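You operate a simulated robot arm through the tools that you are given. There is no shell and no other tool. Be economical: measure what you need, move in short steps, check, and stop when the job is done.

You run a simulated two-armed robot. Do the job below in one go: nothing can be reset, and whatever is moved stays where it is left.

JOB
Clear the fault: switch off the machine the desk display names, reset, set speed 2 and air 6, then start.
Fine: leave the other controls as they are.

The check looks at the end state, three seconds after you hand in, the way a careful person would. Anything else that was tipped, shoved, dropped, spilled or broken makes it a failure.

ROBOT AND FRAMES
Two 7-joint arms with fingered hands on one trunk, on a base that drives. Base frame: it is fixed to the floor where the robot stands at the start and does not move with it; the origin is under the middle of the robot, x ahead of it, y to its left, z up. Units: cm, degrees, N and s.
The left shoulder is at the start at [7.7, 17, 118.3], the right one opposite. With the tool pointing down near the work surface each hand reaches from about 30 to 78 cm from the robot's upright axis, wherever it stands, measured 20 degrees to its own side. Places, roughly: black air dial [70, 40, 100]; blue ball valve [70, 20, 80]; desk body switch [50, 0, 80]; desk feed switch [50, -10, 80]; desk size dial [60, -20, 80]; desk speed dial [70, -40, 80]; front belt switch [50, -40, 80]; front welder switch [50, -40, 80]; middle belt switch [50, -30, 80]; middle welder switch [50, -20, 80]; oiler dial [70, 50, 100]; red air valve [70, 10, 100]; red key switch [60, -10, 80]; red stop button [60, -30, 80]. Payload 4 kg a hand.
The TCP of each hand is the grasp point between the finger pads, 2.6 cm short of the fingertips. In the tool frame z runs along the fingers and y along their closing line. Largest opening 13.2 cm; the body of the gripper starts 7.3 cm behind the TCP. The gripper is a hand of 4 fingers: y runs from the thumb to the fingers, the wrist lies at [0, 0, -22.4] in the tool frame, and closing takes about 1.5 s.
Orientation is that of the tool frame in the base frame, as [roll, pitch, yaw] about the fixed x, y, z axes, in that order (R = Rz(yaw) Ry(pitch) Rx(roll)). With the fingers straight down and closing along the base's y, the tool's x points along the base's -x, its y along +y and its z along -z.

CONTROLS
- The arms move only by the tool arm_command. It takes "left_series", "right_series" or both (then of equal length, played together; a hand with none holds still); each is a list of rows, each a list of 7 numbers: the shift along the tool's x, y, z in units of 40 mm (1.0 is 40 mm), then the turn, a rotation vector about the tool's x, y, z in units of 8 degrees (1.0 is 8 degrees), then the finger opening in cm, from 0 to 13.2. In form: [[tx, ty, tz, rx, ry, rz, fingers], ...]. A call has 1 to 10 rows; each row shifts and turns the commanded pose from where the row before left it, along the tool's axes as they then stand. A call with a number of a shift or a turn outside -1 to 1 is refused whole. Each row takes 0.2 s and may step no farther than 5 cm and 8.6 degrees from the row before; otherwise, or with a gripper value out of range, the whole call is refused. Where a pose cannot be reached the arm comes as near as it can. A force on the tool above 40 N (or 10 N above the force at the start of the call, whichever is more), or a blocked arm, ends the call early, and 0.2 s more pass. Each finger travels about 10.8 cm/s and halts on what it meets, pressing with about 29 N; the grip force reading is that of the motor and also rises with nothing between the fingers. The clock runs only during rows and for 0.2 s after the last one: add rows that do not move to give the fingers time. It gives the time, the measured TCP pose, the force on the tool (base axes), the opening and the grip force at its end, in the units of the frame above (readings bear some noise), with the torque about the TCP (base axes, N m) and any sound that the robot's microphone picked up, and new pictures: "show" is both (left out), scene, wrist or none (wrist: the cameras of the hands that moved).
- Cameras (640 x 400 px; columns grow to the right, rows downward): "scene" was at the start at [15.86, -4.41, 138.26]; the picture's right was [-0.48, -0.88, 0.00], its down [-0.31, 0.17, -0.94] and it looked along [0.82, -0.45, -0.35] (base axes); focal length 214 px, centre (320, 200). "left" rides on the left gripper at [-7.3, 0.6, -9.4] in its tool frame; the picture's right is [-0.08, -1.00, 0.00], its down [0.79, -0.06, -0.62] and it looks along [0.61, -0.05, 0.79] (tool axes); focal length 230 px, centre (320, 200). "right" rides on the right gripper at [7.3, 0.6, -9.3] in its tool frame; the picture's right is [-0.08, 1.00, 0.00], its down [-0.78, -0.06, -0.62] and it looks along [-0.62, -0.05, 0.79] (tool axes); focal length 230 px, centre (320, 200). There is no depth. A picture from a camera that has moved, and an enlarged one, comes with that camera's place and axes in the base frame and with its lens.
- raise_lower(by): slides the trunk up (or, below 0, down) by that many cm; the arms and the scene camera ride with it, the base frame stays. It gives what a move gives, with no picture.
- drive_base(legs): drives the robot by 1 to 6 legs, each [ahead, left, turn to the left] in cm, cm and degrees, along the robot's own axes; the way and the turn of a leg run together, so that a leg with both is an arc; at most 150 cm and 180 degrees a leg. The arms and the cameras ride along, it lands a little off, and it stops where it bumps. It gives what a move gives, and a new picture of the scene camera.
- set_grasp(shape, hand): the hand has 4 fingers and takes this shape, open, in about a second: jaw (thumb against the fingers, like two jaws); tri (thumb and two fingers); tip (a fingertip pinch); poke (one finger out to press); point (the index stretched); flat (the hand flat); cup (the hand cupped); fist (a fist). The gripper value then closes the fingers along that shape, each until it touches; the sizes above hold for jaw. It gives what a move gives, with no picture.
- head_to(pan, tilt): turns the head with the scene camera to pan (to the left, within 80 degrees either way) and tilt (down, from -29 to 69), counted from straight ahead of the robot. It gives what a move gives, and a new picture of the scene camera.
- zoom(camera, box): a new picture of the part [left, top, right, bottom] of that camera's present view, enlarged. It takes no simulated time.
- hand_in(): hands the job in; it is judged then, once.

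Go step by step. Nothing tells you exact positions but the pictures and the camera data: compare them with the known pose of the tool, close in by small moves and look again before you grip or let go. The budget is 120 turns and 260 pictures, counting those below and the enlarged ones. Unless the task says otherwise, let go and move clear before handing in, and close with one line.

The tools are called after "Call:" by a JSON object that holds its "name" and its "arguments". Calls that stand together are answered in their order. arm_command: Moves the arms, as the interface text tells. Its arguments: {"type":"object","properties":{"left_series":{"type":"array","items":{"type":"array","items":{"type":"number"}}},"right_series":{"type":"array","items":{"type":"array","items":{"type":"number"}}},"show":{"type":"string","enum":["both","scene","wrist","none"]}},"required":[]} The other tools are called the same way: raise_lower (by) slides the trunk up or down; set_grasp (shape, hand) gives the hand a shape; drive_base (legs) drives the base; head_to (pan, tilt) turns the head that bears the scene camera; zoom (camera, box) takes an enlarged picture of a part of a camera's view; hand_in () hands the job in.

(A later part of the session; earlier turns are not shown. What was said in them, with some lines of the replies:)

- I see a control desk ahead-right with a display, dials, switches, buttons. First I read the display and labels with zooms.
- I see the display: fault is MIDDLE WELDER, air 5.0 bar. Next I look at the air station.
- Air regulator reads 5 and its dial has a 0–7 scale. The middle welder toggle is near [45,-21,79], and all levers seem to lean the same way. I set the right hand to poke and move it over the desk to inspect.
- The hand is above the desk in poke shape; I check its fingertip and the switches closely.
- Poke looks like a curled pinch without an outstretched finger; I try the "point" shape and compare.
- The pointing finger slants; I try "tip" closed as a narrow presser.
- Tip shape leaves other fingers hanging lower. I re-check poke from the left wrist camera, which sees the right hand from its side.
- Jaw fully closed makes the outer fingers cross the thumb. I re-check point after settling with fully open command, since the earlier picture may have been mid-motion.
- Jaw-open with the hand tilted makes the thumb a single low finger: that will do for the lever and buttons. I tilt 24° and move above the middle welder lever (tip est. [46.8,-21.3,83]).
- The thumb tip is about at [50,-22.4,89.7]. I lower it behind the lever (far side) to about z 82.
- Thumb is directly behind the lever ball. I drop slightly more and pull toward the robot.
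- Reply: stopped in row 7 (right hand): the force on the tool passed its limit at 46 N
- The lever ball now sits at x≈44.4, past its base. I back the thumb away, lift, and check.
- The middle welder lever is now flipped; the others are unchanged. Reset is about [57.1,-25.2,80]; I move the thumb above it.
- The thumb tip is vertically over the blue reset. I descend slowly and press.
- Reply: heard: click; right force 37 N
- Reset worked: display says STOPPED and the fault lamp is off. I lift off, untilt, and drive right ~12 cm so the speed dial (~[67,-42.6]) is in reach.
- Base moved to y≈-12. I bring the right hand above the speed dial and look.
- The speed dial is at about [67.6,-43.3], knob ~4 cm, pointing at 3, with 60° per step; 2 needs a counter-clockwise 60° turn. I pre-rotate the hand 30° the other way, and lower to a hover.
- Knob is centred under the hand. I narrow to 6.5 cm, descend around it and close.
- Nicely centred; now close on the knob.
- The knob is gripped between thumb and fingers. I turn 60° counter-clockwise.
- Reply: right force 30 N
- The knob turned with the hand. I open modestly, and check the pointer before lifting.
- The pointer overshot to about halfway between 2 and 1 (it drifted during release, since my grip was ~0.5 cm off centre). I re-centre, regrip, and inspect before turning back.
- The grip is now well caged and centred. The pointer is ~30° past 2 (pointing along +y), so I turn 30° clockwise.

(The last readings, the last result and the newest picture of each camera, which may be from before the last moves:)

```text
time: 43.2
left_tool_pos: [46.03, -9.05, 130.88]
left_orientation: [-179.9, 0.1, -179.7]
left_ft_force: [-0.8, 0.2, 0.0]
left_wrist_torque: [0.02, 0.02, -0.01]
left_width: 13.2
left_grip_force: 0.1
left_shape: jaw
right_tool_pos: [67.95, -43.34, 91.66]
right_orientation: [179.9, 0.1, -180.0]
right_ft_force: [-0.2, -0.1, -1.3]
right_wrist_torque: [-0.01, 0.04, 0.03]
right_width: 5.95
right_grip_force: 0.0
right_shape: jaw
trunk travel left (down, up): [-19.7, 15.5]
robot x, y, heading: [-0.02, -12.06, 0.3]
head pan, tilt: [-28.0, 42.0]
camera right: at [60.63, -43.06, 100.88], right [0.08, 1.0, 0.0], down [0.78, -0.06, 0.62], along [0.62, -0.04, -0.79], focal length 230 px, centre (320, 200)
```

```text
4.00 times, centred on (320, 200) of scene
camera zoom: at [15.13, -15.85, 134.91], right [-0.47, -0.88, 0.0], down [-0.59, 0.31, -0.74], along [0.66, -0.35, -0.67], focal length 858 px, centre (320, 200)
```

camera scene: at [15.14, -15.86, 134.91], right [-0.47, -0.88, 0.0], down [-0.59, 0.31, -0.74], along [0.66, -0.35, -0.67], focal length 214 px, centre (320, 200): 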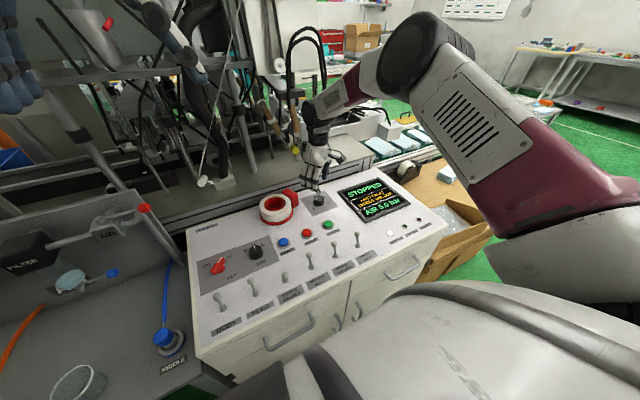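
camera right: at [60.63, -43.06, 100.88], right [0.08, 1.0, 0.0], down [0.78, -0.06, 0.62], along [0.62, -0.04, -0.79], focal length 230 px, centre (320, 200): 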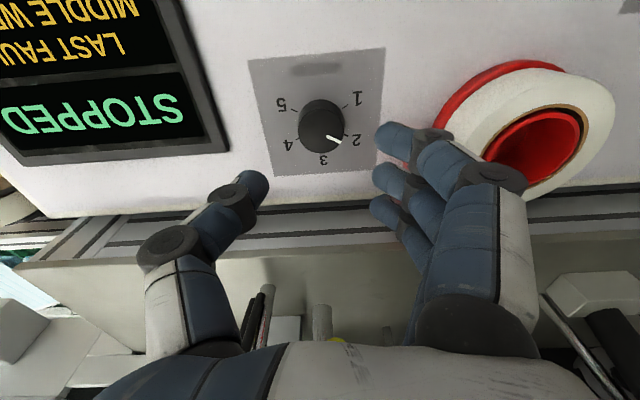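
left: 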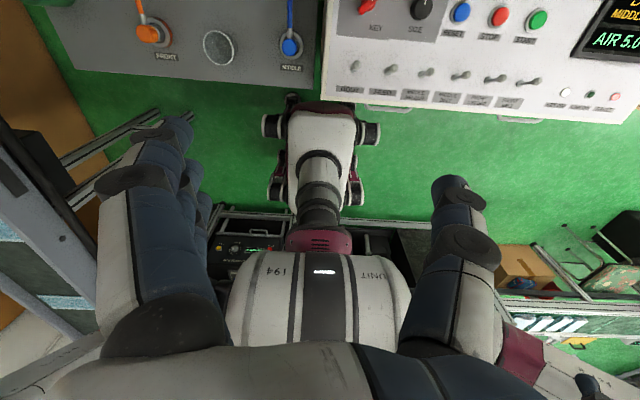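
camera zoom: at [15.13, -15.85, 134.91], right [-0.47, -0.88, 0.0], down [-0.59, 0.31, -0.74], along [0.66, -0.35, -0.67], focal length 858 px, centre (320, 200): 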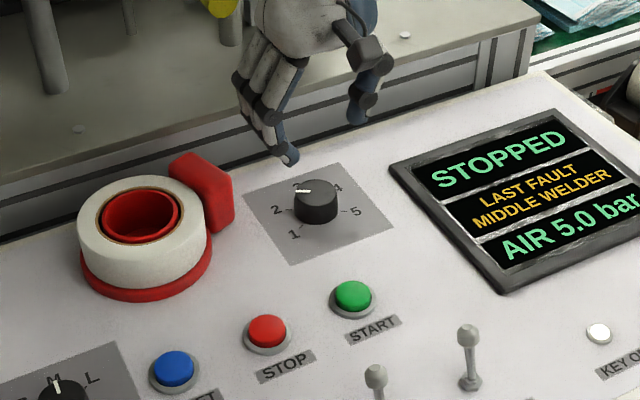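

Speed now points at 2 (measured ~62° vs 60°). I retract the right arm and drive left for the air dial, near [70,41,100], then look with the head.

Call:
{"name": "arm_command", "arguments": {"right_series": [[0, 0, -1, 0, 0, 0, 8], [0, 0, -1, 0, 0, 0, 8], [0, 0, -1, 0, 0, 0, 10], [0, 0, -1, 0, 0, 0, 13.2], [0.9, 0, -0.3, 0, 0, 0, 13.2], [0.9, 0, -0.3, 0, 0, 0, 13.2], [0.9, 0, -0.3, 0, 0, 0, 13.2], [0.9, 0, -0.3, 0, 0, 0, 13.2]], "show": "none"}}

Call:
{"name": "drive_base", "arguments": {"legs": [[0, 30, 0]]}}

Call:
{"name": "head_to", "arguments": {"pan": 28, "tilt": 32}}

Call:
{"name": "zoom", "arguments": {"camera": "scene", "box": [240, 150, 400, 250]}}

```text
time: 45.0
left_tool_pos: [45.92, -8.9, 130.82]
left_orientation: [-180.0, 0.0, -179.6]
left_ft_force: [-0.1, -0.3, 0.0]
left_wrist_torque: [-0.03, -0.04, -0.01]
left_width: 13.17
left_grip_force: 0.1
left_shape: jaw
right_tool_pos: [53.6, -43.56, 112.28]
right_orientation: [179.8, 0.1, -179.9]
right_ft_force: [-0.6, -0.6, -0.7]
right_wrist_torque: [0.02, -0.05, -0.02]
right_width: 13.19
right_grip_force: 0.1
right_shape: jaw
trunk travel left (down, up): [-19.7, 15.5]
robot x, y, heading: [0.23, -11.8, -0.0]
head pan, tilt: [-28.0, 42.0]
```

```text
time: 48.2
left_tool_pos: [46.03, 20.18, 130.76]
left_orientation: [-179.9, 0.0, -179.8]
left_ft_force: [0.0, -0.4, -0.6]
left_wrist_torque: [-0.03, 0.04, 0.01]
left_width: 13.19
left_grip_force: 0.1
left_shape: jaw
right_tool_pos: [53.6, -14.28, 112.27]
right_orientation: [179.8, 0.1, -179.8]
right_ft_force: [-0.1, 0.3, 0.5]
right_wrist_torque: [0.0, 0.02, 0.01]
right_width: 13.17
right_grip_force: 0.0
right_shape: jaw
trunk travel left (down, up): [-19.7, 15.5]
robot x, y, heading: [-0.23, 16.93, 0.3]
head pan, tilt: [-28.0, 42.0]
camera scene: at [15.07, 13.45, 134.9], right [-0.47, -0.89, 0.0], down [-0.59, 0.31, -0.74], along [0.66, -0.35, -0.67], focal length 214 px, centre (320, 200)
```

scene: 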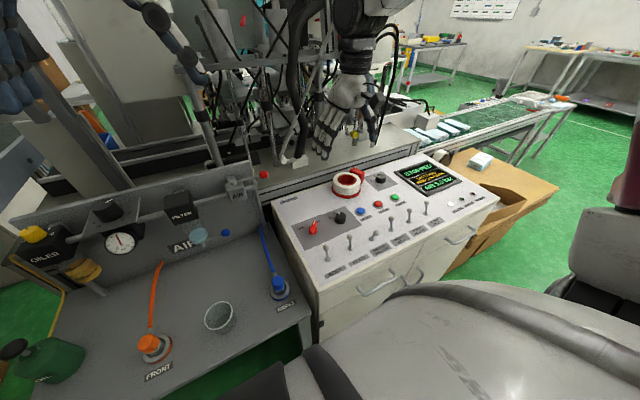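

```text
time: 49.4
left_tool_pos: [45.94, 20.3, 130.84]
left_orientation: [-180.0, 0.0, -179.8]
left_ft_force: [-0.5, -0.5, 0.3]
left_wrist_torque: [0.02, 0.0, 0.0]
left_width: 13.18
left_grip_force: 0.0
left_shape: jaw
right_tool_pos: [53.65, -14.31, 112.23]
right_orientation: [179.8, 0.1, -179.8]
right_ft_force: [0.3, 0.0, 0.4]
right_wrist_torque: [0.04, 0.01, 0.0]
right_width: 13.19
right_grip_force: 0.1
right_shape: jaw
trunk travel left (down, up): [-19.7, 15.5]
robot x, y, heading: [-0.33, 17.41, 0.3]
head pan, tilt: [28.0, 32.0]
camera scene: at [15.56, 21.55, 136.41], right [0.47, -0.88, 0.0], down [-0.47, -0.25, -0.85], along [0.75, 0.4, -0.53], focal length 214 px, centre (320, 200)
```

scene: 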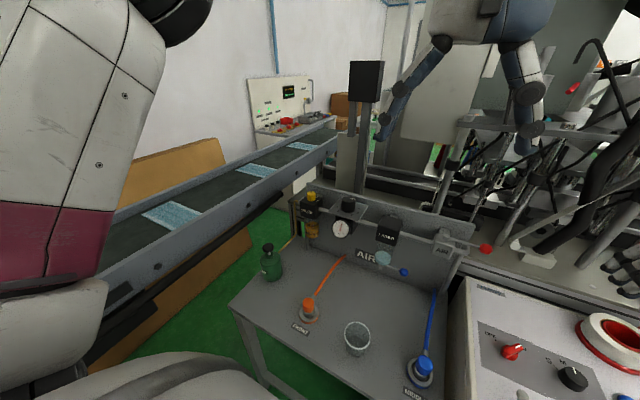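

```text
4.00 times, centred on (320, 200) of scene
camera zoom: at [15.56, 21.55, 136.41], right [0.47, -0.88, 0.0], down [-0.47, -0.25, -0.85], along [0.75, 0.4, -0.53], focal length 858 px, centre (320, 200)
```

zoom: 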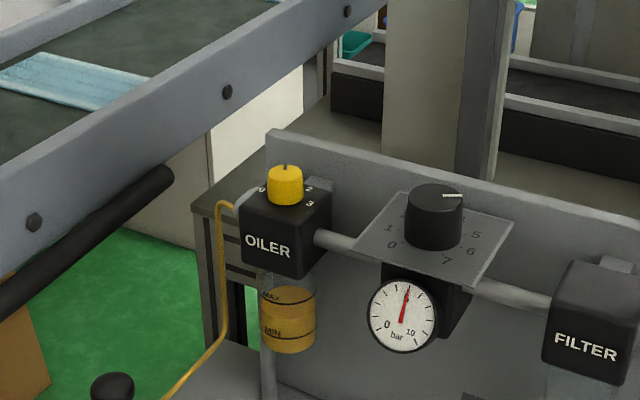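

The air dial knob top is about [66.2,39.2,103.5]. I bring the left hand above it.

Call:
{"name": "arm_command", "arguments": {"left_series": [[-0.72, 0.675, 0.45, 0, 0, 0, 13.2], [-0.72, 0.675, 0.45, 0, 0, 0, 13.2], [-0.72, 0.675, 0.45, 0, 0, 0, 13.2], [-0.72, 0.675, 0.45, 0, 0, 0, 13.2], [-0.72, 0.675, 0.45, 0, 0, 0, 13.2], [-0.72, 0.675, 0.45, 0, 0, 0, 13.2], [-0.72, 0.675, 0.45, 0, 0, 0, 13.2], [0, 0, 0, 0, 0, 0, 13.2]], "show": "both"}}

Call:
{"name": "zoom", "arguments": {"camera": "left", "box": [220, 60, 420, 200]}}

Call:
{"name": "zoom", "arguments": {"camera": "scene", "box": [280, 140, 440, 240]}}

```text
time: 51.2
left_tool_pos: [66.0, 39.55, 118.22]
left_orientation: [180.0, 0.1, -179.7]
left_ft_force: [-1.3, 0.6, 0.1]
left_wrist_torque: [0.03, -0.01, 0.02]
left_width: 13.17
left_grip_force: 0.1
left_shape: jaw
right_tool_pos: [53.59, -14.31, 112.31]
right_orientation: [179.9, 0.1, -179.8]
right_ft_force: [-0.2, -0.7, -0.2]
right_wrist_torque: [0.01, -0.01, -0.01]
right_width: 13.18
right_grip_force: 0.0
right_shape: jaw
trunk travel left (down, up): [-19.7, 15.5]
robot x, y, heading: [-0.06, 17.16, 0.5]
head pan, tilt: [28.0, 32.0]
camera scene: at [15.48, 21.55, 136.43], right [0.47, -0.88, 0.0], down [-0.47, -0.25, -0.85], along [0.75, 0.4, -0.53], focal length 214 px, centre (320, 200)
camera left: at [73.24, 40.04, 127.56], right [0.08, -1.0, 0.0], down [-0.79, -0.07, 0.62], along [-0.61, -0.05, -0.79], focal length 230 px, centre (320, 200)
```

scene: 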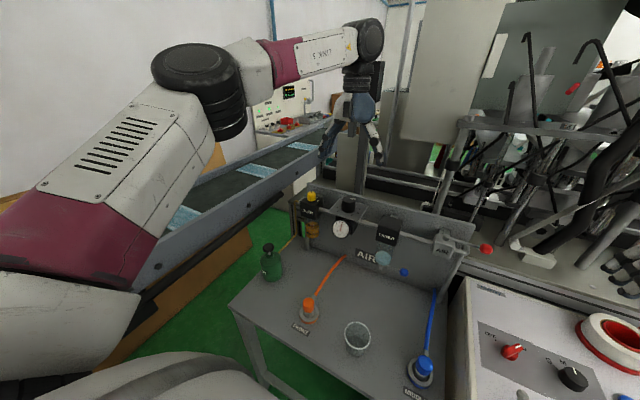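
left: 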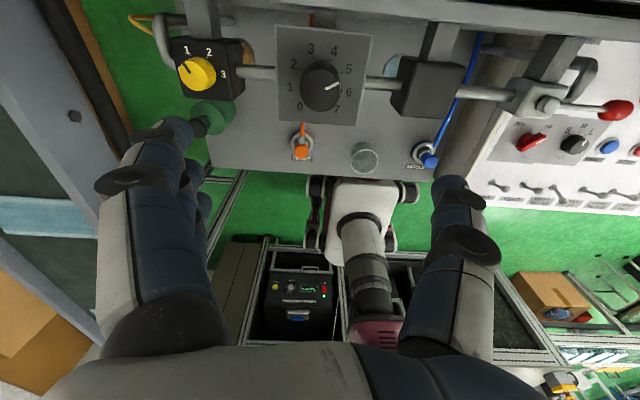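

```text
2.86 times, centred on (320, 130) of left
camera zoom: at [73.24, 40.04, 127.56], right [0.08, -1.0, 0.0], down [-0.79, -0.07, 0.62], along [-0.61, -0.05, -0.79], focal length 657 px, centre (320, 400)
```

zoom: 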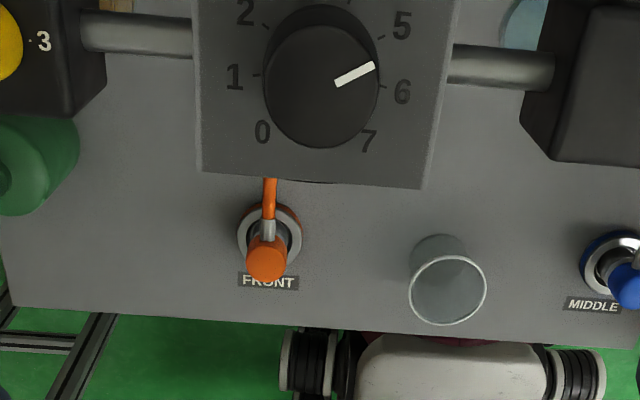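

```text
4.00 times, centred on (360, 190) of scene
camera zoom: at [15.48, 21.55, 136.43], right [0.47, -0.88, 0.0], down [-0.47, -0.25, -0.85], along [0.75, 0.4, -0.53], focal length 858 px, centre (160, 240)
```

zoom: 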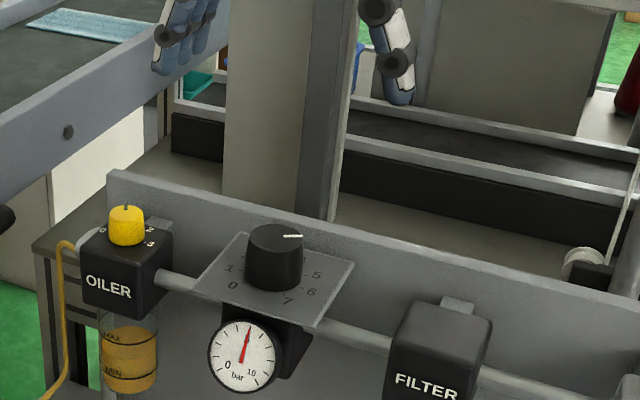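

The air knob is at ~[67.9,39.7], top z≈102.7, pointer at 5, 40° per bar. I centre, pre-rotate 20° counter-clockwise, narrow and hover lower.

Call:
{"name": "arm_command", "arguments": {"left_series": [[-0.48, 0.03, 0, 0, 0, 0, 10], [0, 0, 0.6, 0, 0, -0.83, 8], [0, 0, 0.6, 0, 0, -0.83, 7], [0, 0, 0.6, 0, 0, -0.84, 6.5], [0, 0, 0.4, 0, 0, 0, 6.5], [0, 0, 0, 0, 0, 0, 6.5]], "show": "both"}}

Call:
{"name": "zoom", "arguments": {"camera": "left", "box": [220, 60, 420, 200]}}

Call:
{"name": "zoom", "arguments": {"camera": "scene", "box": [280, 140, 440, 240]}}

```text
time: 52.6
left_tool_pos: [67.89, 39.57, 109.34]
left_orientation: [-179.9, -0.1, -159.6]
left_ft_force: [0.3, -0.1, -0.1]
left_wrist_torque: [0.0, 0.01, 0.0]
left_width: 6.58
left_grip_force: 0.0
left_shape: jaw
right_tool_pos: [53.59, -14.38, 112.26]
right_orientation: [179.9, 0.1, -179.8]
right_ft_force: [-0.3, -0.1, 1.0]
right_wrist_torque: [0.02, -0.01, 0.01]
right_width: 13.16
right_grip_force: 0.1
right_shape: jaw
trunk travel left (down, up): [-19.7, 15.5]
robot x, y, heading: [0.19, 17.07, 0.5]
head pan, tilt: [28.0, 32.0]
camera scene: at [15.54, 21.56, 136.42], right [0.47, -0.88, 0.0], down [-0.47, -0.25, -0.85], along [0.75, 0.4, -0.53], focal length 214 px, centre (320, 200)
camera left: at [74.56, 42.52, 118.76], right [0.42, -0.91, 0.0], down [-0.72, -0.33, 0.62], along [-0.56, -0.26, -0.79], focal length 230 px, centre (320, 200)
```

scene: 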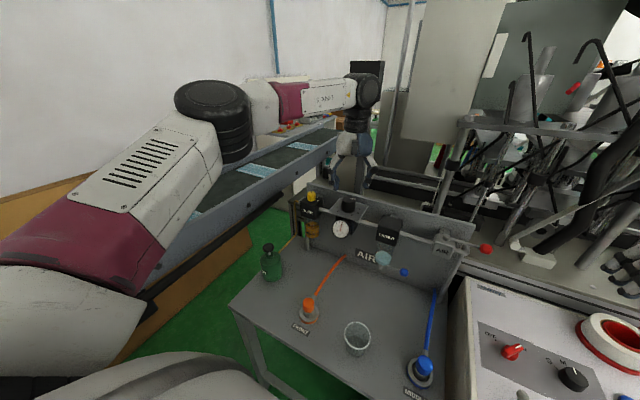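
left: 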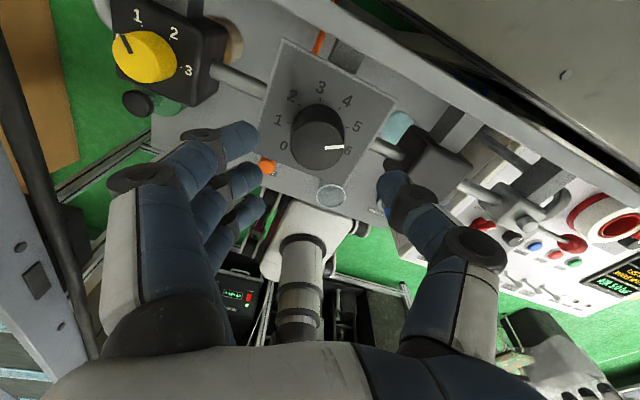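

```text
2.86 times, centred on (320, 130) of left
camera zoom: at [74.56, 42.52, 118.76], right [0.42, -0.91, 0.0], down [-0.72, -0.33, 0.62], along [-0.56, -0.26, -0.79], focal length 657 px, centre (320, 400)
```

zoom: 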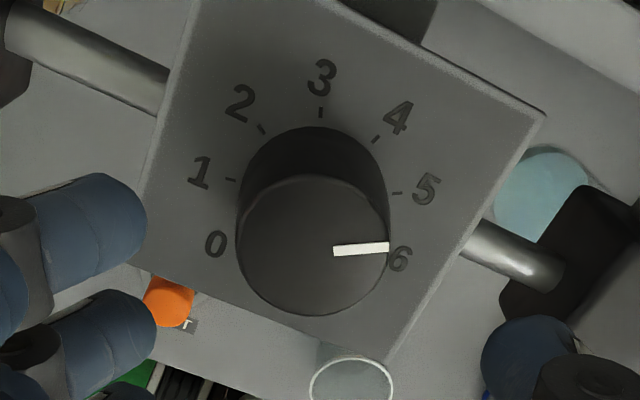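

```text
4.00 times, centred on (360, 190) of scene
camera zoom: at [15.54, 21.56, 136.42], right [0.47, -0.88, 0.0], down [-0.47, -0.25, -0.85], along [0.75, 0.4, -0.53], focal length 858 px, centre (160, 240)
```

zoom: 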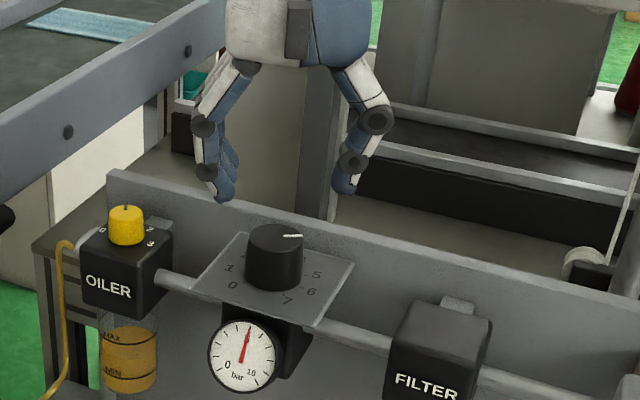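

Well centred. I descend around the knob and close.

Call:
{"name": "arm_command", "arguments": {"left_series": [[0, 0, 0.4, 0, 0, 0, 6.3], [0, 0, 0.4, 0, 0, 0, 6.3], [0, 0, 0.4, 0, 0, 0, 6.3], [0, 0, 0.35, 0, 0, 0, 6.3], [0, 0, 0, 0, 0, 0, 4.5], [0, 0, 0, 0, 0, 0, 3.5], [0, 0, 0, 0, 0, 0, 2.5], [0, 0, 0, 0, 0, 0, 2.5]], "show": "wrist"}}

Call:
{"name": "zoom", "arguments": {"camera": "left", "box": [220, 100, 420, 240]}}

Call:
{"name": "zoom", "arguments": {"camera": "scene", "box": [280, 140, 440, 240]}}

```text
time: 54.4
left_tool_pos: [67.97, 39.46, 103.17]
left_orientation: [-180.0, 0.0, -159.8]
left_ft_force: [0.0, 1.0, -0.3]
left_wrist_torque: [0.04, 0.02, -0.02]
left_width: 2.63
left_grip_force: 29.3
left_shape: jaw
right_tool_pos: [53.62, -14.28, 112.28]
right_orientation: [179.8, 0.0, -179.8]
right_ft_force: [-0.1, -0.7, 0.1]
right_wrist_torque: [-0.01, 0.0, -0.03]
right_width: 13.17
right_grip_force: 0.1
right_shape: jaw
trunk travel left (down, up): [-19.7, 15.5]
robot x, y, heading: [-0.27, 17.7, 0.5]
head pan, tilt: [28.0, 32.0]
camera left: at [74.59, 42.41, 112.56], right [0.42, -0.91, 0.0], down [-0.72, -0.33, 0.62], along [-0.56, -0.26, -0.79], focal length 230 px, centre (320, 200)
```

left: 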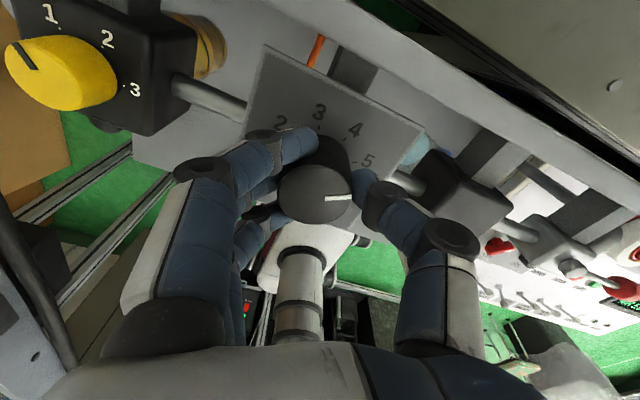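

```text
2.86 times, centred on (320, 170) of left
camera zoom: at [74.59, 42.41, 112.56], right [0.42, -0.91, 0.0], down [-0.72, -0.33, 0.62], along [-0.56, -0.26, -0.79], focal length 657 px, centre (320, 286)
```

zoom: 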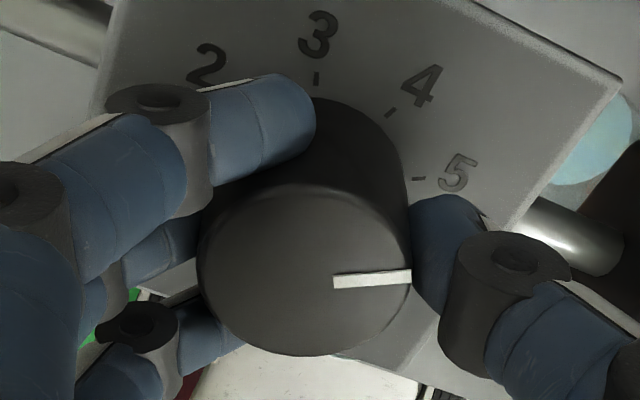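

```text
4.00 times, centred on (360, 190) of scene
camera zoom: at [15.58, 21.57, 136.41], right [0.47, -0.88, 0.0], down [-0.47, -0.25, -0.85], along [0.75, 0.4, -0.53], focal length 858 px, centre (160, 240)
```

zoom: 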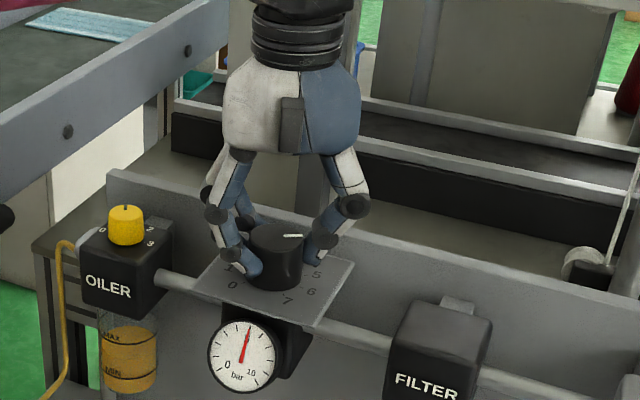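

The grip cages the knob well. I turn 40° clockwise and check the gauge.

Call:
{"name": "arm_command", "arguments": {"left_series": [[0, 0, 0, 0, 0, 0.84, 2.5], [0, 0, 0, 0, 0, 0.84, 2.5], [0, 0, 0, 0, 0, 0.83, 2.5], [0, 0, 0, 0, 0, 0.83, 2.5], [0, 0, 0, 0, 0, 0.83, 2.5], [0, 0, 0, 0, 0, 0.83, 2.5], [0, 0, 0, 0, 0, 0, 2.5]], "show": "wrist"}}

Call:
{"name": "zoom", "arguments": {"camera": "scene", "box": [300, 170, 400, 240]}}

Call:
{"name": "arm_command", "arguments": {"left_series": [[0, 0, 0, 0, 0, 0, 3], [0, 0, 0, 0, 0, 0, 4], [0, 0, 0, 0, 0, 0, 5], [0, 0, 0, 0, 0, 0, 6.3], [0, 0, -0.3, 0, 0, 0, 6.3], [0, 0, -0.5, 0, 0, 0, 6.3], [0, 0, -0.7, 0, 0, 0, 6.3], [0, 0, -0.7, 0, 0, 0, 6.3]], "show": "wrist"}}

Call:
{"name": "zoom", "arguments": {"camera": "left", "box": [220, 60, 420, 200]}}

Call:
{"name": "head_to", "arguments": {"pan": -35, "tilt": 42}}

Call:
{"name": "zoom", "arguments": {"camera": "scene", "box": [320, 130, 520, 260]}}

```text
time: 56.0
left_tool_pos: [67.81, 39.26, 103.13]
left_orientation: [179.9, 0.1, 160.2]
left_ft_force: [-11.1, -4.7, -5.7]
left_wrist_torque: [-0.06, 0.18, 0.01]
left_width: 2.64
left_grip_force: 29.5
left_shape: jaw
right_tool_pos: [53.57, -14.25, 112.3]
right_orientation: [179.9, 0.1, -179.8]
right_ft_force: [0.3, 0.0, -0.7]
right_wrist_torque: [-0.02, 0.0, 0.0]
right_width: 13.18
right_grip_force: 0.2
right_shape: jaw
trunk travel left (down, up): [-19.7, 15.5]
robot x, y, heading: [-0.26, 17.26, 0.4]
head pan, tilt: [28.0, 32.0]
camera left: at [74.88, 37.31, 112.59], right [-0.26, -0.96, 0.0], down [-0.76, 0.21, 0.62], along [-0.59, 0.16, -0.79], focal length 230 px, centre (320, 200)
```

left: 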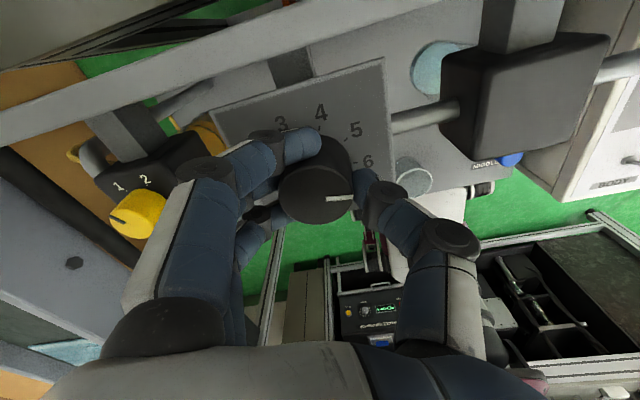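

```text
5.71 times, centred on (350, 205) of scene
camera zoom: at [15.48, 21.52, 136.42], right [0.47, -0.88, 0.0], down [-0.47, -0.25, -0.85], along [0.75, 0.4, -0.53], focal length 1226 px, centre (149, 171)
```

zoom: 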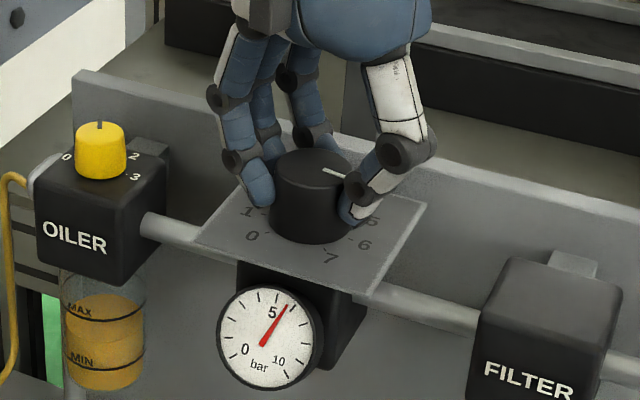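

```text
time: 57.8
left_tool_pos: [67.9, 39.27, 112.12]
left_orientation: [180.0, 0.2, 160.4]
left_ft_force: [0.1, -0.2, -0.1]
left_wrist_torque: [0.0, 0.0, -0.01]
left_width: 6.18
left_grip_force: 0.1
left_shape: jaw
right_tool_pos: [53.66, -14.31, 112.29]
right_orientation: [179.9, 0.1, -179.8]
right_ft_force: [-0.1, 0.0, 0.1]
right_wrist_torque: [0.01, 0.0, 0.04]
right_width: 13.16
right_grip_force: 0.1
right_shape: jaw
trunk travel left (down, up): [-19.7, 15.5]
robot x, y, heading: [-0.13, 17.13, 0.1]
head pan, tilt: [28.0, 32.0]
camera left: at [74.96, 37.2, 121.47], right [-0.26, -0.96, 0.0], down [-0.76, 0.21, 0.62], along [-0.59, 0.16, -0.79], focal length 230 px, centre (320, 200)
```

left: 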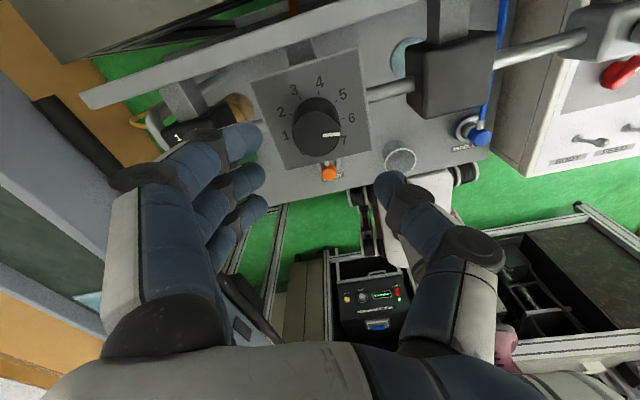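

```text
2.86 times, centred on (320, 130) of left
camera zoom: at [74.96, 37.2, 121.47], right [-0.26, -0.96, 0.0], down [-0.76, 0.21, 0.62], along [-0.59, 0.16, -0.79], focal length 657 px, centre (320, 400)
```

zoom: 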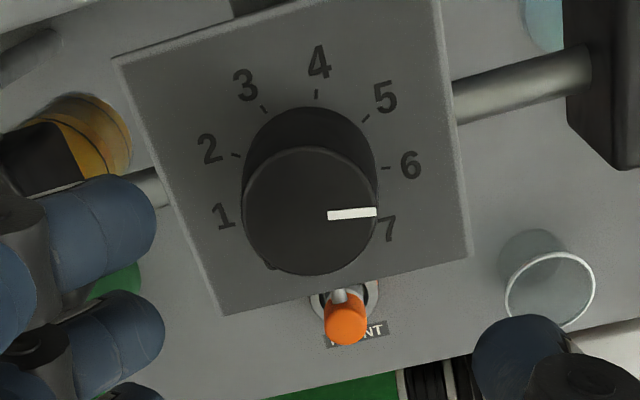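

```text
time: 59.1
left_tool_pos: [67.95, 39.22, 112.0]
left_orientation: [180.0, 0.1, 160.3]
left_ft_force: [0.2, -0.7, -0.1]
left_wrist_torque: [0.0, -0.01, -0.01]
left_width: 6.23
left_grip_force: 0.1
left_shape: jaw
right_tool_pos: [53.75, -14.24, 112.33]
right_orientation: [179.8, 0.0, -179.7]
right_ft_force: [0.3, -0.8, 0.1]
right_wrist_torque: [-0.02, 0.01, -0.02]
right_width: 13.18
right_grip_force: 0.1
right_shape: jaw
trunk travel left (down, up): [-19.7, 15.5]
robot x, y, heading: [-0.28, 17.15, 0.4]
head pan, tilt: [-35.0, 42.0]
camera scene: at [14.55, 12.56, 134.9], right [-0.57, -0.82, 0.0], down [-0.55, 0.38, -0.74], along [0.61, -0.42, -0.67], focal length 214 px, centre (320, 200)
```

scene: 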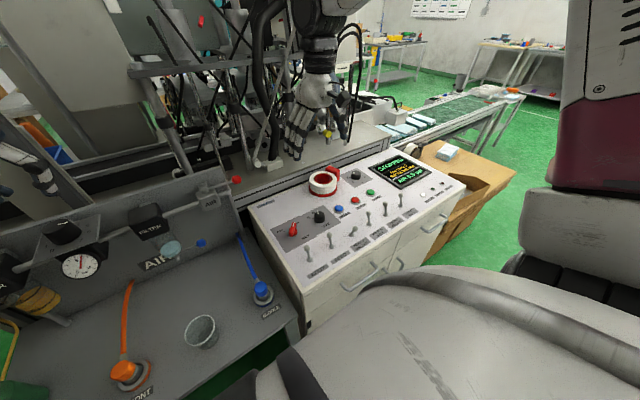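

```text
3.08 times, centred on (420, 195) of scene
camera zoom: at [14.55, 12.56, 134.9], right [-0.57, -0.82, 0.0], down [-0.55, 0.38, -0.74], along [0.61, -0.42, -0.67], focal length 660 px, centre (12, 215)
```

zoom: 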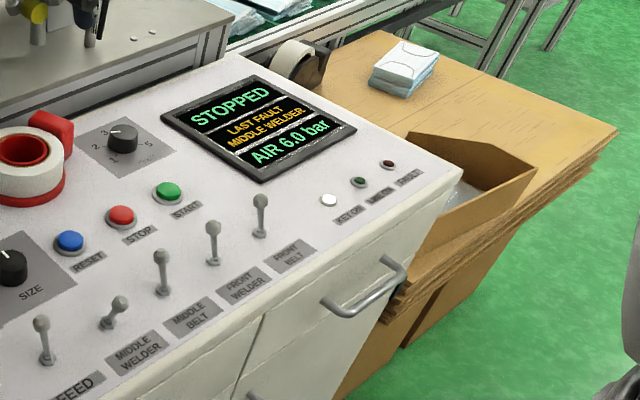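

Display reads AIR 6.0 bar. I lift and retract the left arm, then drive right to reach Start at about [57.2,-41.2].

Call:
{"name": "arm_command", "arguments": {"left_series": [[0, 0, -1, 0, 0, 0, 8], [0, 0, -1, 0, 0, 0, 8], [0, 0, -1, 0, 0, 0, 8], [0, 0, -1, 0, 0, 0, 8], [0, 0, -0.6, 0, 0, 0, 8], [0.9, 0, 0, 0, 0, -0.8, 8], [0.9, 0, 0, 0, 0, -0.8, 8], [0.9, 0, 0, 0, 0, -0.8, 8], [0.9, 0, 0, 0, 0, 0, 8]], "show": "none"}}

Call:
{"name": "drive_base", "arguments": {"legs": [[0, -29, 0]]}}

```text
time: 61.1
left_tool_pos: [51.26, 41.68, 128.12]
left_orientation: [180.0, 0.1, 179.6]
left_ft_force: [-0.1, -0.1, -0.4]
left_wrist_torque: [0.03, -0.02, -0.03]
left_width: 7.97
left_grip_force: 0.0
left_shape: jaw
left hand out of reach, approached as far as the arm can: row 4, 5
right_tool_pos: [53.47, -14.18, 112.38]
right_orientation: [179.8, 0.0, -179.8]
right_ft_force: [-0.1, 0.0, -0.3]
right_wrist_torque: [0.02, 0.05, -0.01]
right_width: 13.21
right_grip_force: 0.1
right_shape: jaw
trunk travel left (down, up): [-19.7, 15.5]
robot x, y, heading: [-0.14, 17.38, 0.3]
head pan, tilt: [-35.0, 42.0]
```

```text
time: 64.2
left_tool_pos: [51.55, 13.77, 128.03]
left_orientation: [-180.0, 0.1, 179.7]
left_ft_force: [0.1, -0.1, -0.1]
left_wrist_torque: [0.0, 0.04, -0.01]
left_width: 7.97
left_grip_force: 0.1
left_shape: jaw
right_tool_pos: [53.85, -42.23, 112.33]
right_orientation: [179.9, 0.1, -179.8]
right_ft_force: [0.3, 0.0, -0.2]
right_wrist_torque: [0.03, 0.04, 0.01]
right_width: 13.17
right_grip_force: 0.0
right_shape: jaw
trunk travel left (down, up): [-19.7, 15.5]
robot x, y, heading: [0.22, -11.11, 0.1]
head pan, tilt: [-35.0, 42.0]
camera scene: at [14.71, -15.49, 134.9], right [-0.57, -0.82, 0.0], down [-0.55, 0.38, -0.74], along [0.61, -0.42, -0.67], focal length 214 px, centre (320, 200)
```

scene: 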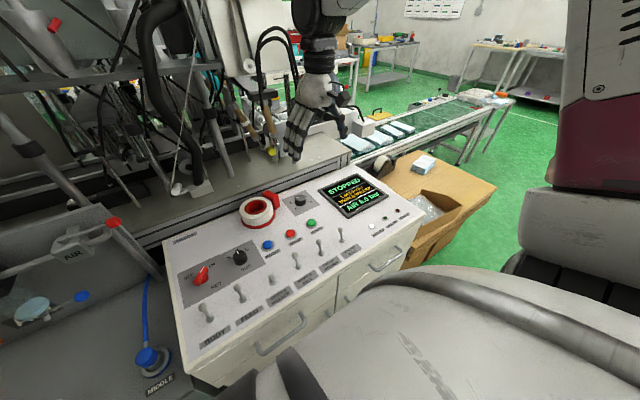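

I tilt the hand again and bring the thumb above Start.

Call:
{"name": "arm_command", "arguments": {"right_series": [[0, 0, 0, -1, 0, 0, 13.2], [0, 0, 0, -1, 0, 0, 13.2], [0, 0, 0, -1, 0, 0, 13.2], [-0.1375, -0.046, 0.892, 0, 0, 0, 13.2], [-0.1375, -0.046, 0.892, 0, 0, 0, 13.2], [-0.1375, -0.046, 0.892, 0, 0, 0, 13.2], [-0.1375, -0.046, 0.892, 0, 0, 0, 13.2], [-0.1375, -0.046, 0.892, 0, 0, 0, 13.2], [-0.1375, -0.046, 0.892, 0, 0, 0, 13.2], [0, 0, 0, 0, 0, 0, 13.2]], "show": "both"}}

Call:
{"name": "zoom", "arguments": {"camera": "right", "box": [60, 80, 340, 250]}}

Call:
{"name": "zoom", "arguments": {"camera": "scene", "box": [220, 160, 380, 270]}}

```text
time: 66.4
left_tool_pos: [51.31, 13.72, 128.15]
left_orientation: [-179.9, 0.1, 179.6]
left_ft_force: [-0.6, 0.3, -0.3]
left_wrist_torque: [0.0, -0.01, 0.0]
left_width: 7.93
left_grip_force: 0.1
left_shape: jaw
right_tool_pos: [57.1, -34.41, 92.28]
right_orientation: [155.8, 0.0, -179.7]
right_ft_force: [-0.7, 1.0, 0.5]
right_wrist_torque: [-0.02, 0.05, -0.01]
right_width: 13.2
right_grip_force: 0.0
right_shape: jaw
trunk travel left (down, up): [-19.7, 15.5]
robot x, y, heading: [0.56, -10.49, 0.7]
head pan, tilt: [-35.0, 42.0]
camera scene: at [14.65, -15.48, 134.91], right [-0.57, -0.82, 0.0], down [-0.55, 0.38, -0.74], along [0.61, -0.42, -0.67], focal length 214 px, centre (320, 200)
camera right: at [49.76, -37.87, 100.87], right [0.07, 0.91, 0.41], down [0.79, -0.3, 0.54], along [0.61, 0.28, -0.74], focal length 230 px, centre (320, 200)
```

scene: 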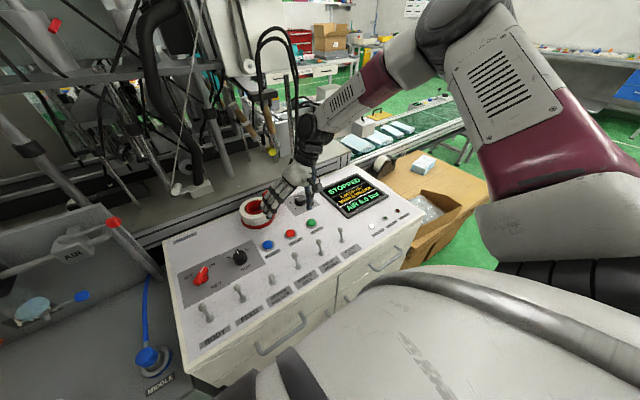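
right: 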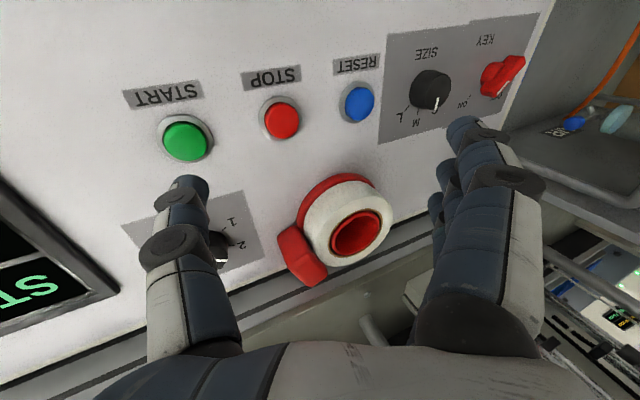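

```text
2.29 times, centred on (200, 165) of right
camera zoom: at [49.76, -37.87, 100.87], right [0.07, 0.91, 0.41], down [0.79, -0.3, 0.54], along [0.61, 0.28, -0.74], focal length 526 px, centre (594, 280)
```

zoom: 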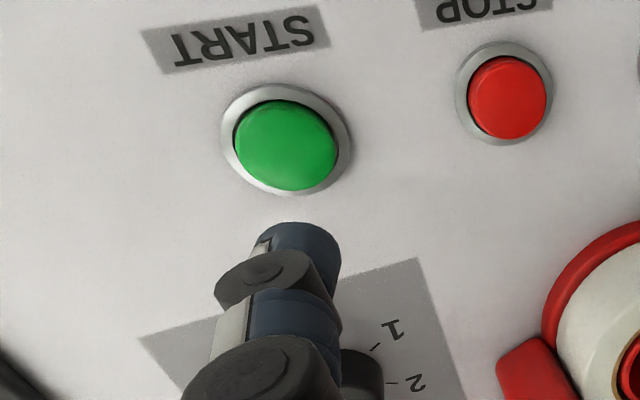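

```text
3.64 times, centred on (300, 215) of scene
camera zoom: at [14.65, -15.48, 134.91], right [-0.57, -0.82, 0.0], down [-0.55, 0.38, -0.74], along [0.61, -0.42, -0.67], focal length 780 px, centre (393, 146)
```

zoom: 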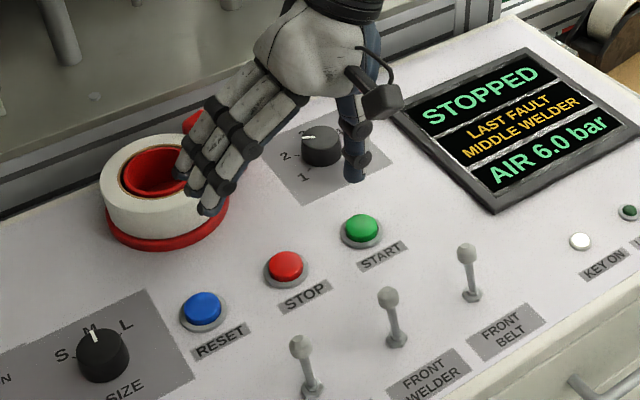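

Thumb is over the green Start. I press it like reset, then retreat vertically.

Call:
{"name": "arm_command", "arguments": {"right_series": [[0, -0.22, 0.37, 0, 0, 0, 13.2], [0, -0.173, 0.388, 0, 0, 0, 13.2], [0, -0.173, 0.388, 0, 0, 0, 13.2], [0, -0.03, 0.0685, 0, 0, 0, 13.2], [0, -0.03, 0.0685, 0, 0, 0, 13.2], [0, -0.03, 0.0685, 0, 0, 0, 13.2], [0, -0.03, 0.0685, 0, 0, 0, 13.2], [0, -0.03, 0.0685, 0, 0, 0, 13.2], [0, -0.03, 0.0685, 0, 0, 0, 13.2], [0, 0, 0, 0, 0, 0, 13.2]], "show": "scene"}}

Call:
{"name": "zoom", "arguments": {"camera": "scene", "box": [220, 160, 440, 270]}}

```text
time: 68.6
left_tool_pos: [51.26, 13.95, 128.13]
left_orientation: [-180.0, 0.3, 179.7]
left_ft_force: [-1.7, 0.2, -1.0]
left_wrist_torque: [0.01, 0.02, 0.0]
left_width: 7.94
left_grip_force: 0.1
left_shape: jaw
right_tool_pos: [57.19, -34.37, 85.71]
right_orientation: [155.8, 0.4, -179.7]
right_ft_force: [-1.2, 2.0, 40.3]
right_wrist_torque: [-2.68, 0.13, -0.07]
right_width: 13.19
right_grip_force: 0.0
right_shape: jaw
trunk travel left (down, up): [-19.7, 15.5]
robot x, y, heading: [0.18, -10.96, 0.7]
head pan, tilt: [-35.0, 42.0]
heard: click
camera scene: at [14.35, -15.27, 134.99], right [-0.57, -0.82, 0.0], down [-0.55, 0.38, -0.75], along [0.61, -0.42, -0.67], focal length 214 px, centre (320, 200)
```

scene: 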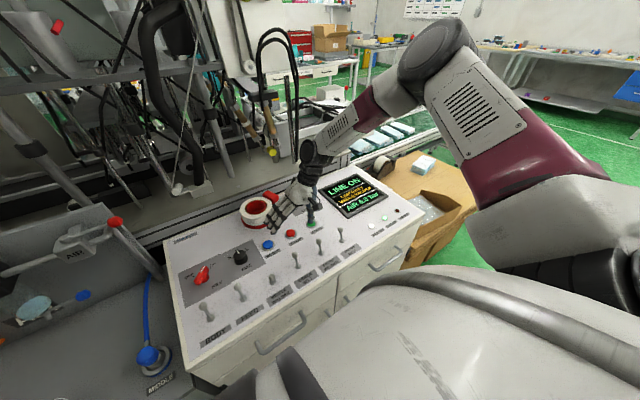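

```text
2.91 times, centred on (330, 215) of scene
camera zoom: at [14.35, -15.27, 134.99], right [-0.57, -0.82, 0.0], down [-0.55, 0.38, -0.75], along [0.61, -0.42, -0.67], focal length 624 px, centre (291, 156)
```

zoom: 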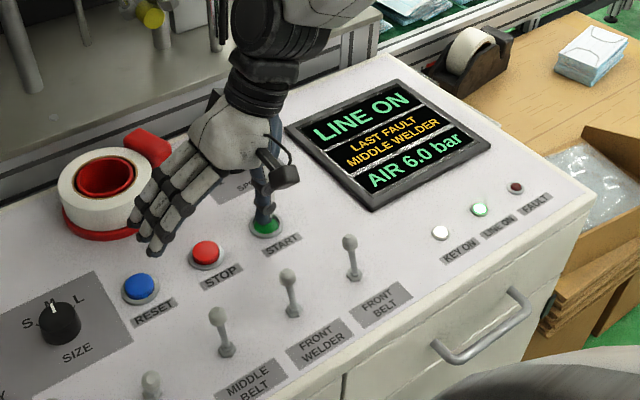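

LINE ON is shown with AIR 6.0. I lift away and verify everything at the end.

Call:
{"name": "arm_command", "arguments": {"right_series": [[0, 0.3, -0.69, 0, 0, 0, 13.2], [0, 0.3, -0.69, 0, 0, 0, 13.2], [0, 0.3, -0.69, 0, 0, 0, 13.2], [0, 0.3, -0.69, 0, 0, 0, 13.2], [0, 0.3, -0.69, 0, 0, 0, 13.2], [0, 0.3, -0.69, 0, 0, 0, 13.2], [0, 0.3, -0.69, 0, 0, 0, 13.2], [0.9, 0, 0, 0, 0, 0, 13.2], [0.9, 0, 0, 0, 0, 0, 13.2], [0, 0, 0, 0, 0, 0, 13.2]], "show": "both"}}

Call:
{"name": "zoom", "arguments": {"camera": "scene", "box": [160, 160, 430, 350]}}

Call:
{"name": "zoom", "arguments": {"camera": "scene", "box": [260, 160, 420, 250]}}

```text
time: 70.8
left_tool_pos: [51.45, 13.76, 128.02]
left_orientation: [-180.0, 0.0, 179.7]
left_ft_force: [-0.3, -0.4, 0.4]
left_wrist_torque: [0.04, -0.01, -0.02]
left_width: 7.94
left_grip_force: 0.2
left_shape: jaw
right_tool_pos: [49.86, -34.87, 106.5]
right_orientation: [155.7, 0.0, -179.7]
right_ft_force: [-0.2, 0.4, 0.3]
right_wrist_torque: [-0.01, -0.01, 0.0]
right_width: 13.18
right_grip_force: 0.0
right_shape: jaw
trunk travel left (down, up): [-19.7, 15.5]
robot x, y, heading: [0.33, -11.08, 0.2]
head pan, tilt: [-35.0, 42.0]
camera scene: at [14.77, -15.47, 134.88], right [-0.57, -0.82, 0.0], down [-0.55, 0.38, -0.74], along [0.61, -0.42, -0.67], focal length 214 px, centre (320, 200)
camera right: at [42.44, -38.35, 115.13], right [0.07, 0.91, 0.41], down [0.79, -0.3, 0.54], along [0.61, 0.28, -0.74], focal length 230 px, centre (320, 200)
```

scene: 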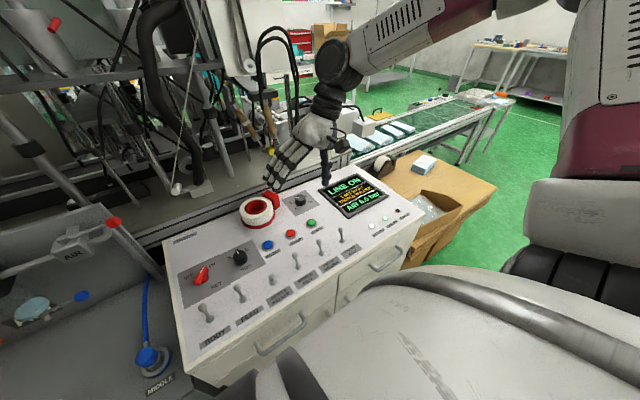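
right: 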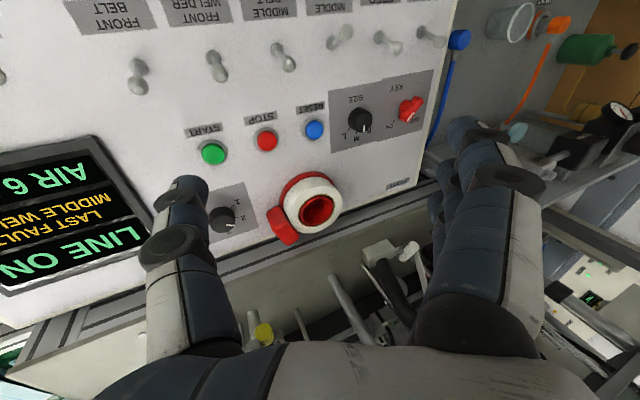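

```text
2.11 times, centred on (295, 255) of scene
camera zoom: at [14.77, -15.47, 134.88], right [-0.57, -0.82, 0.0], down [-0.55, 0.38, -0.74], along [0.61, -0.42, -0.67], focal length 452 px, centre (373, 84)
```

zoom: 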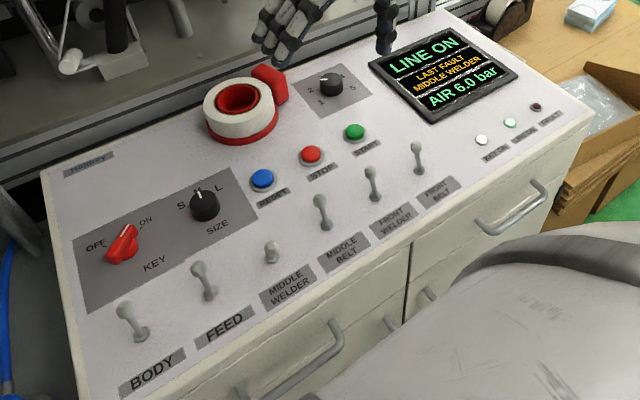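

```text
4.00 times, centred on (340, 205) of scene
camera zoom: at [14.77, -15.47, 134.88], right [-0.57, -0.82, 0.0], down [-0.55, 0.38, -0.74], along [0.61, -0.42, -0.67], focal length 858 px, centre (240, 180)
```

zoom: 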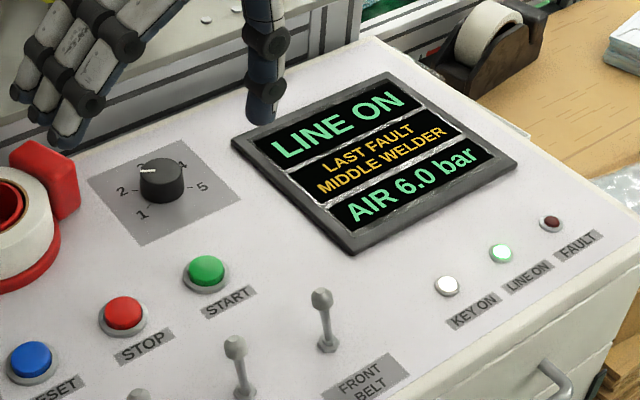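

All is as wanted: middle welder off, speed at 2, AIR 6.0 bar, LINE ON with no fault, other controls unchanged, hands clear. I hand in.

Call:
{"name": "hand_in", "arguments": {}}

```text
The job is handed in.
```

The fault is cleared and the job is handed in: middle welder off, reset pressed, speed at 2, air at 6.0 bar, and the display shows LINE ON.
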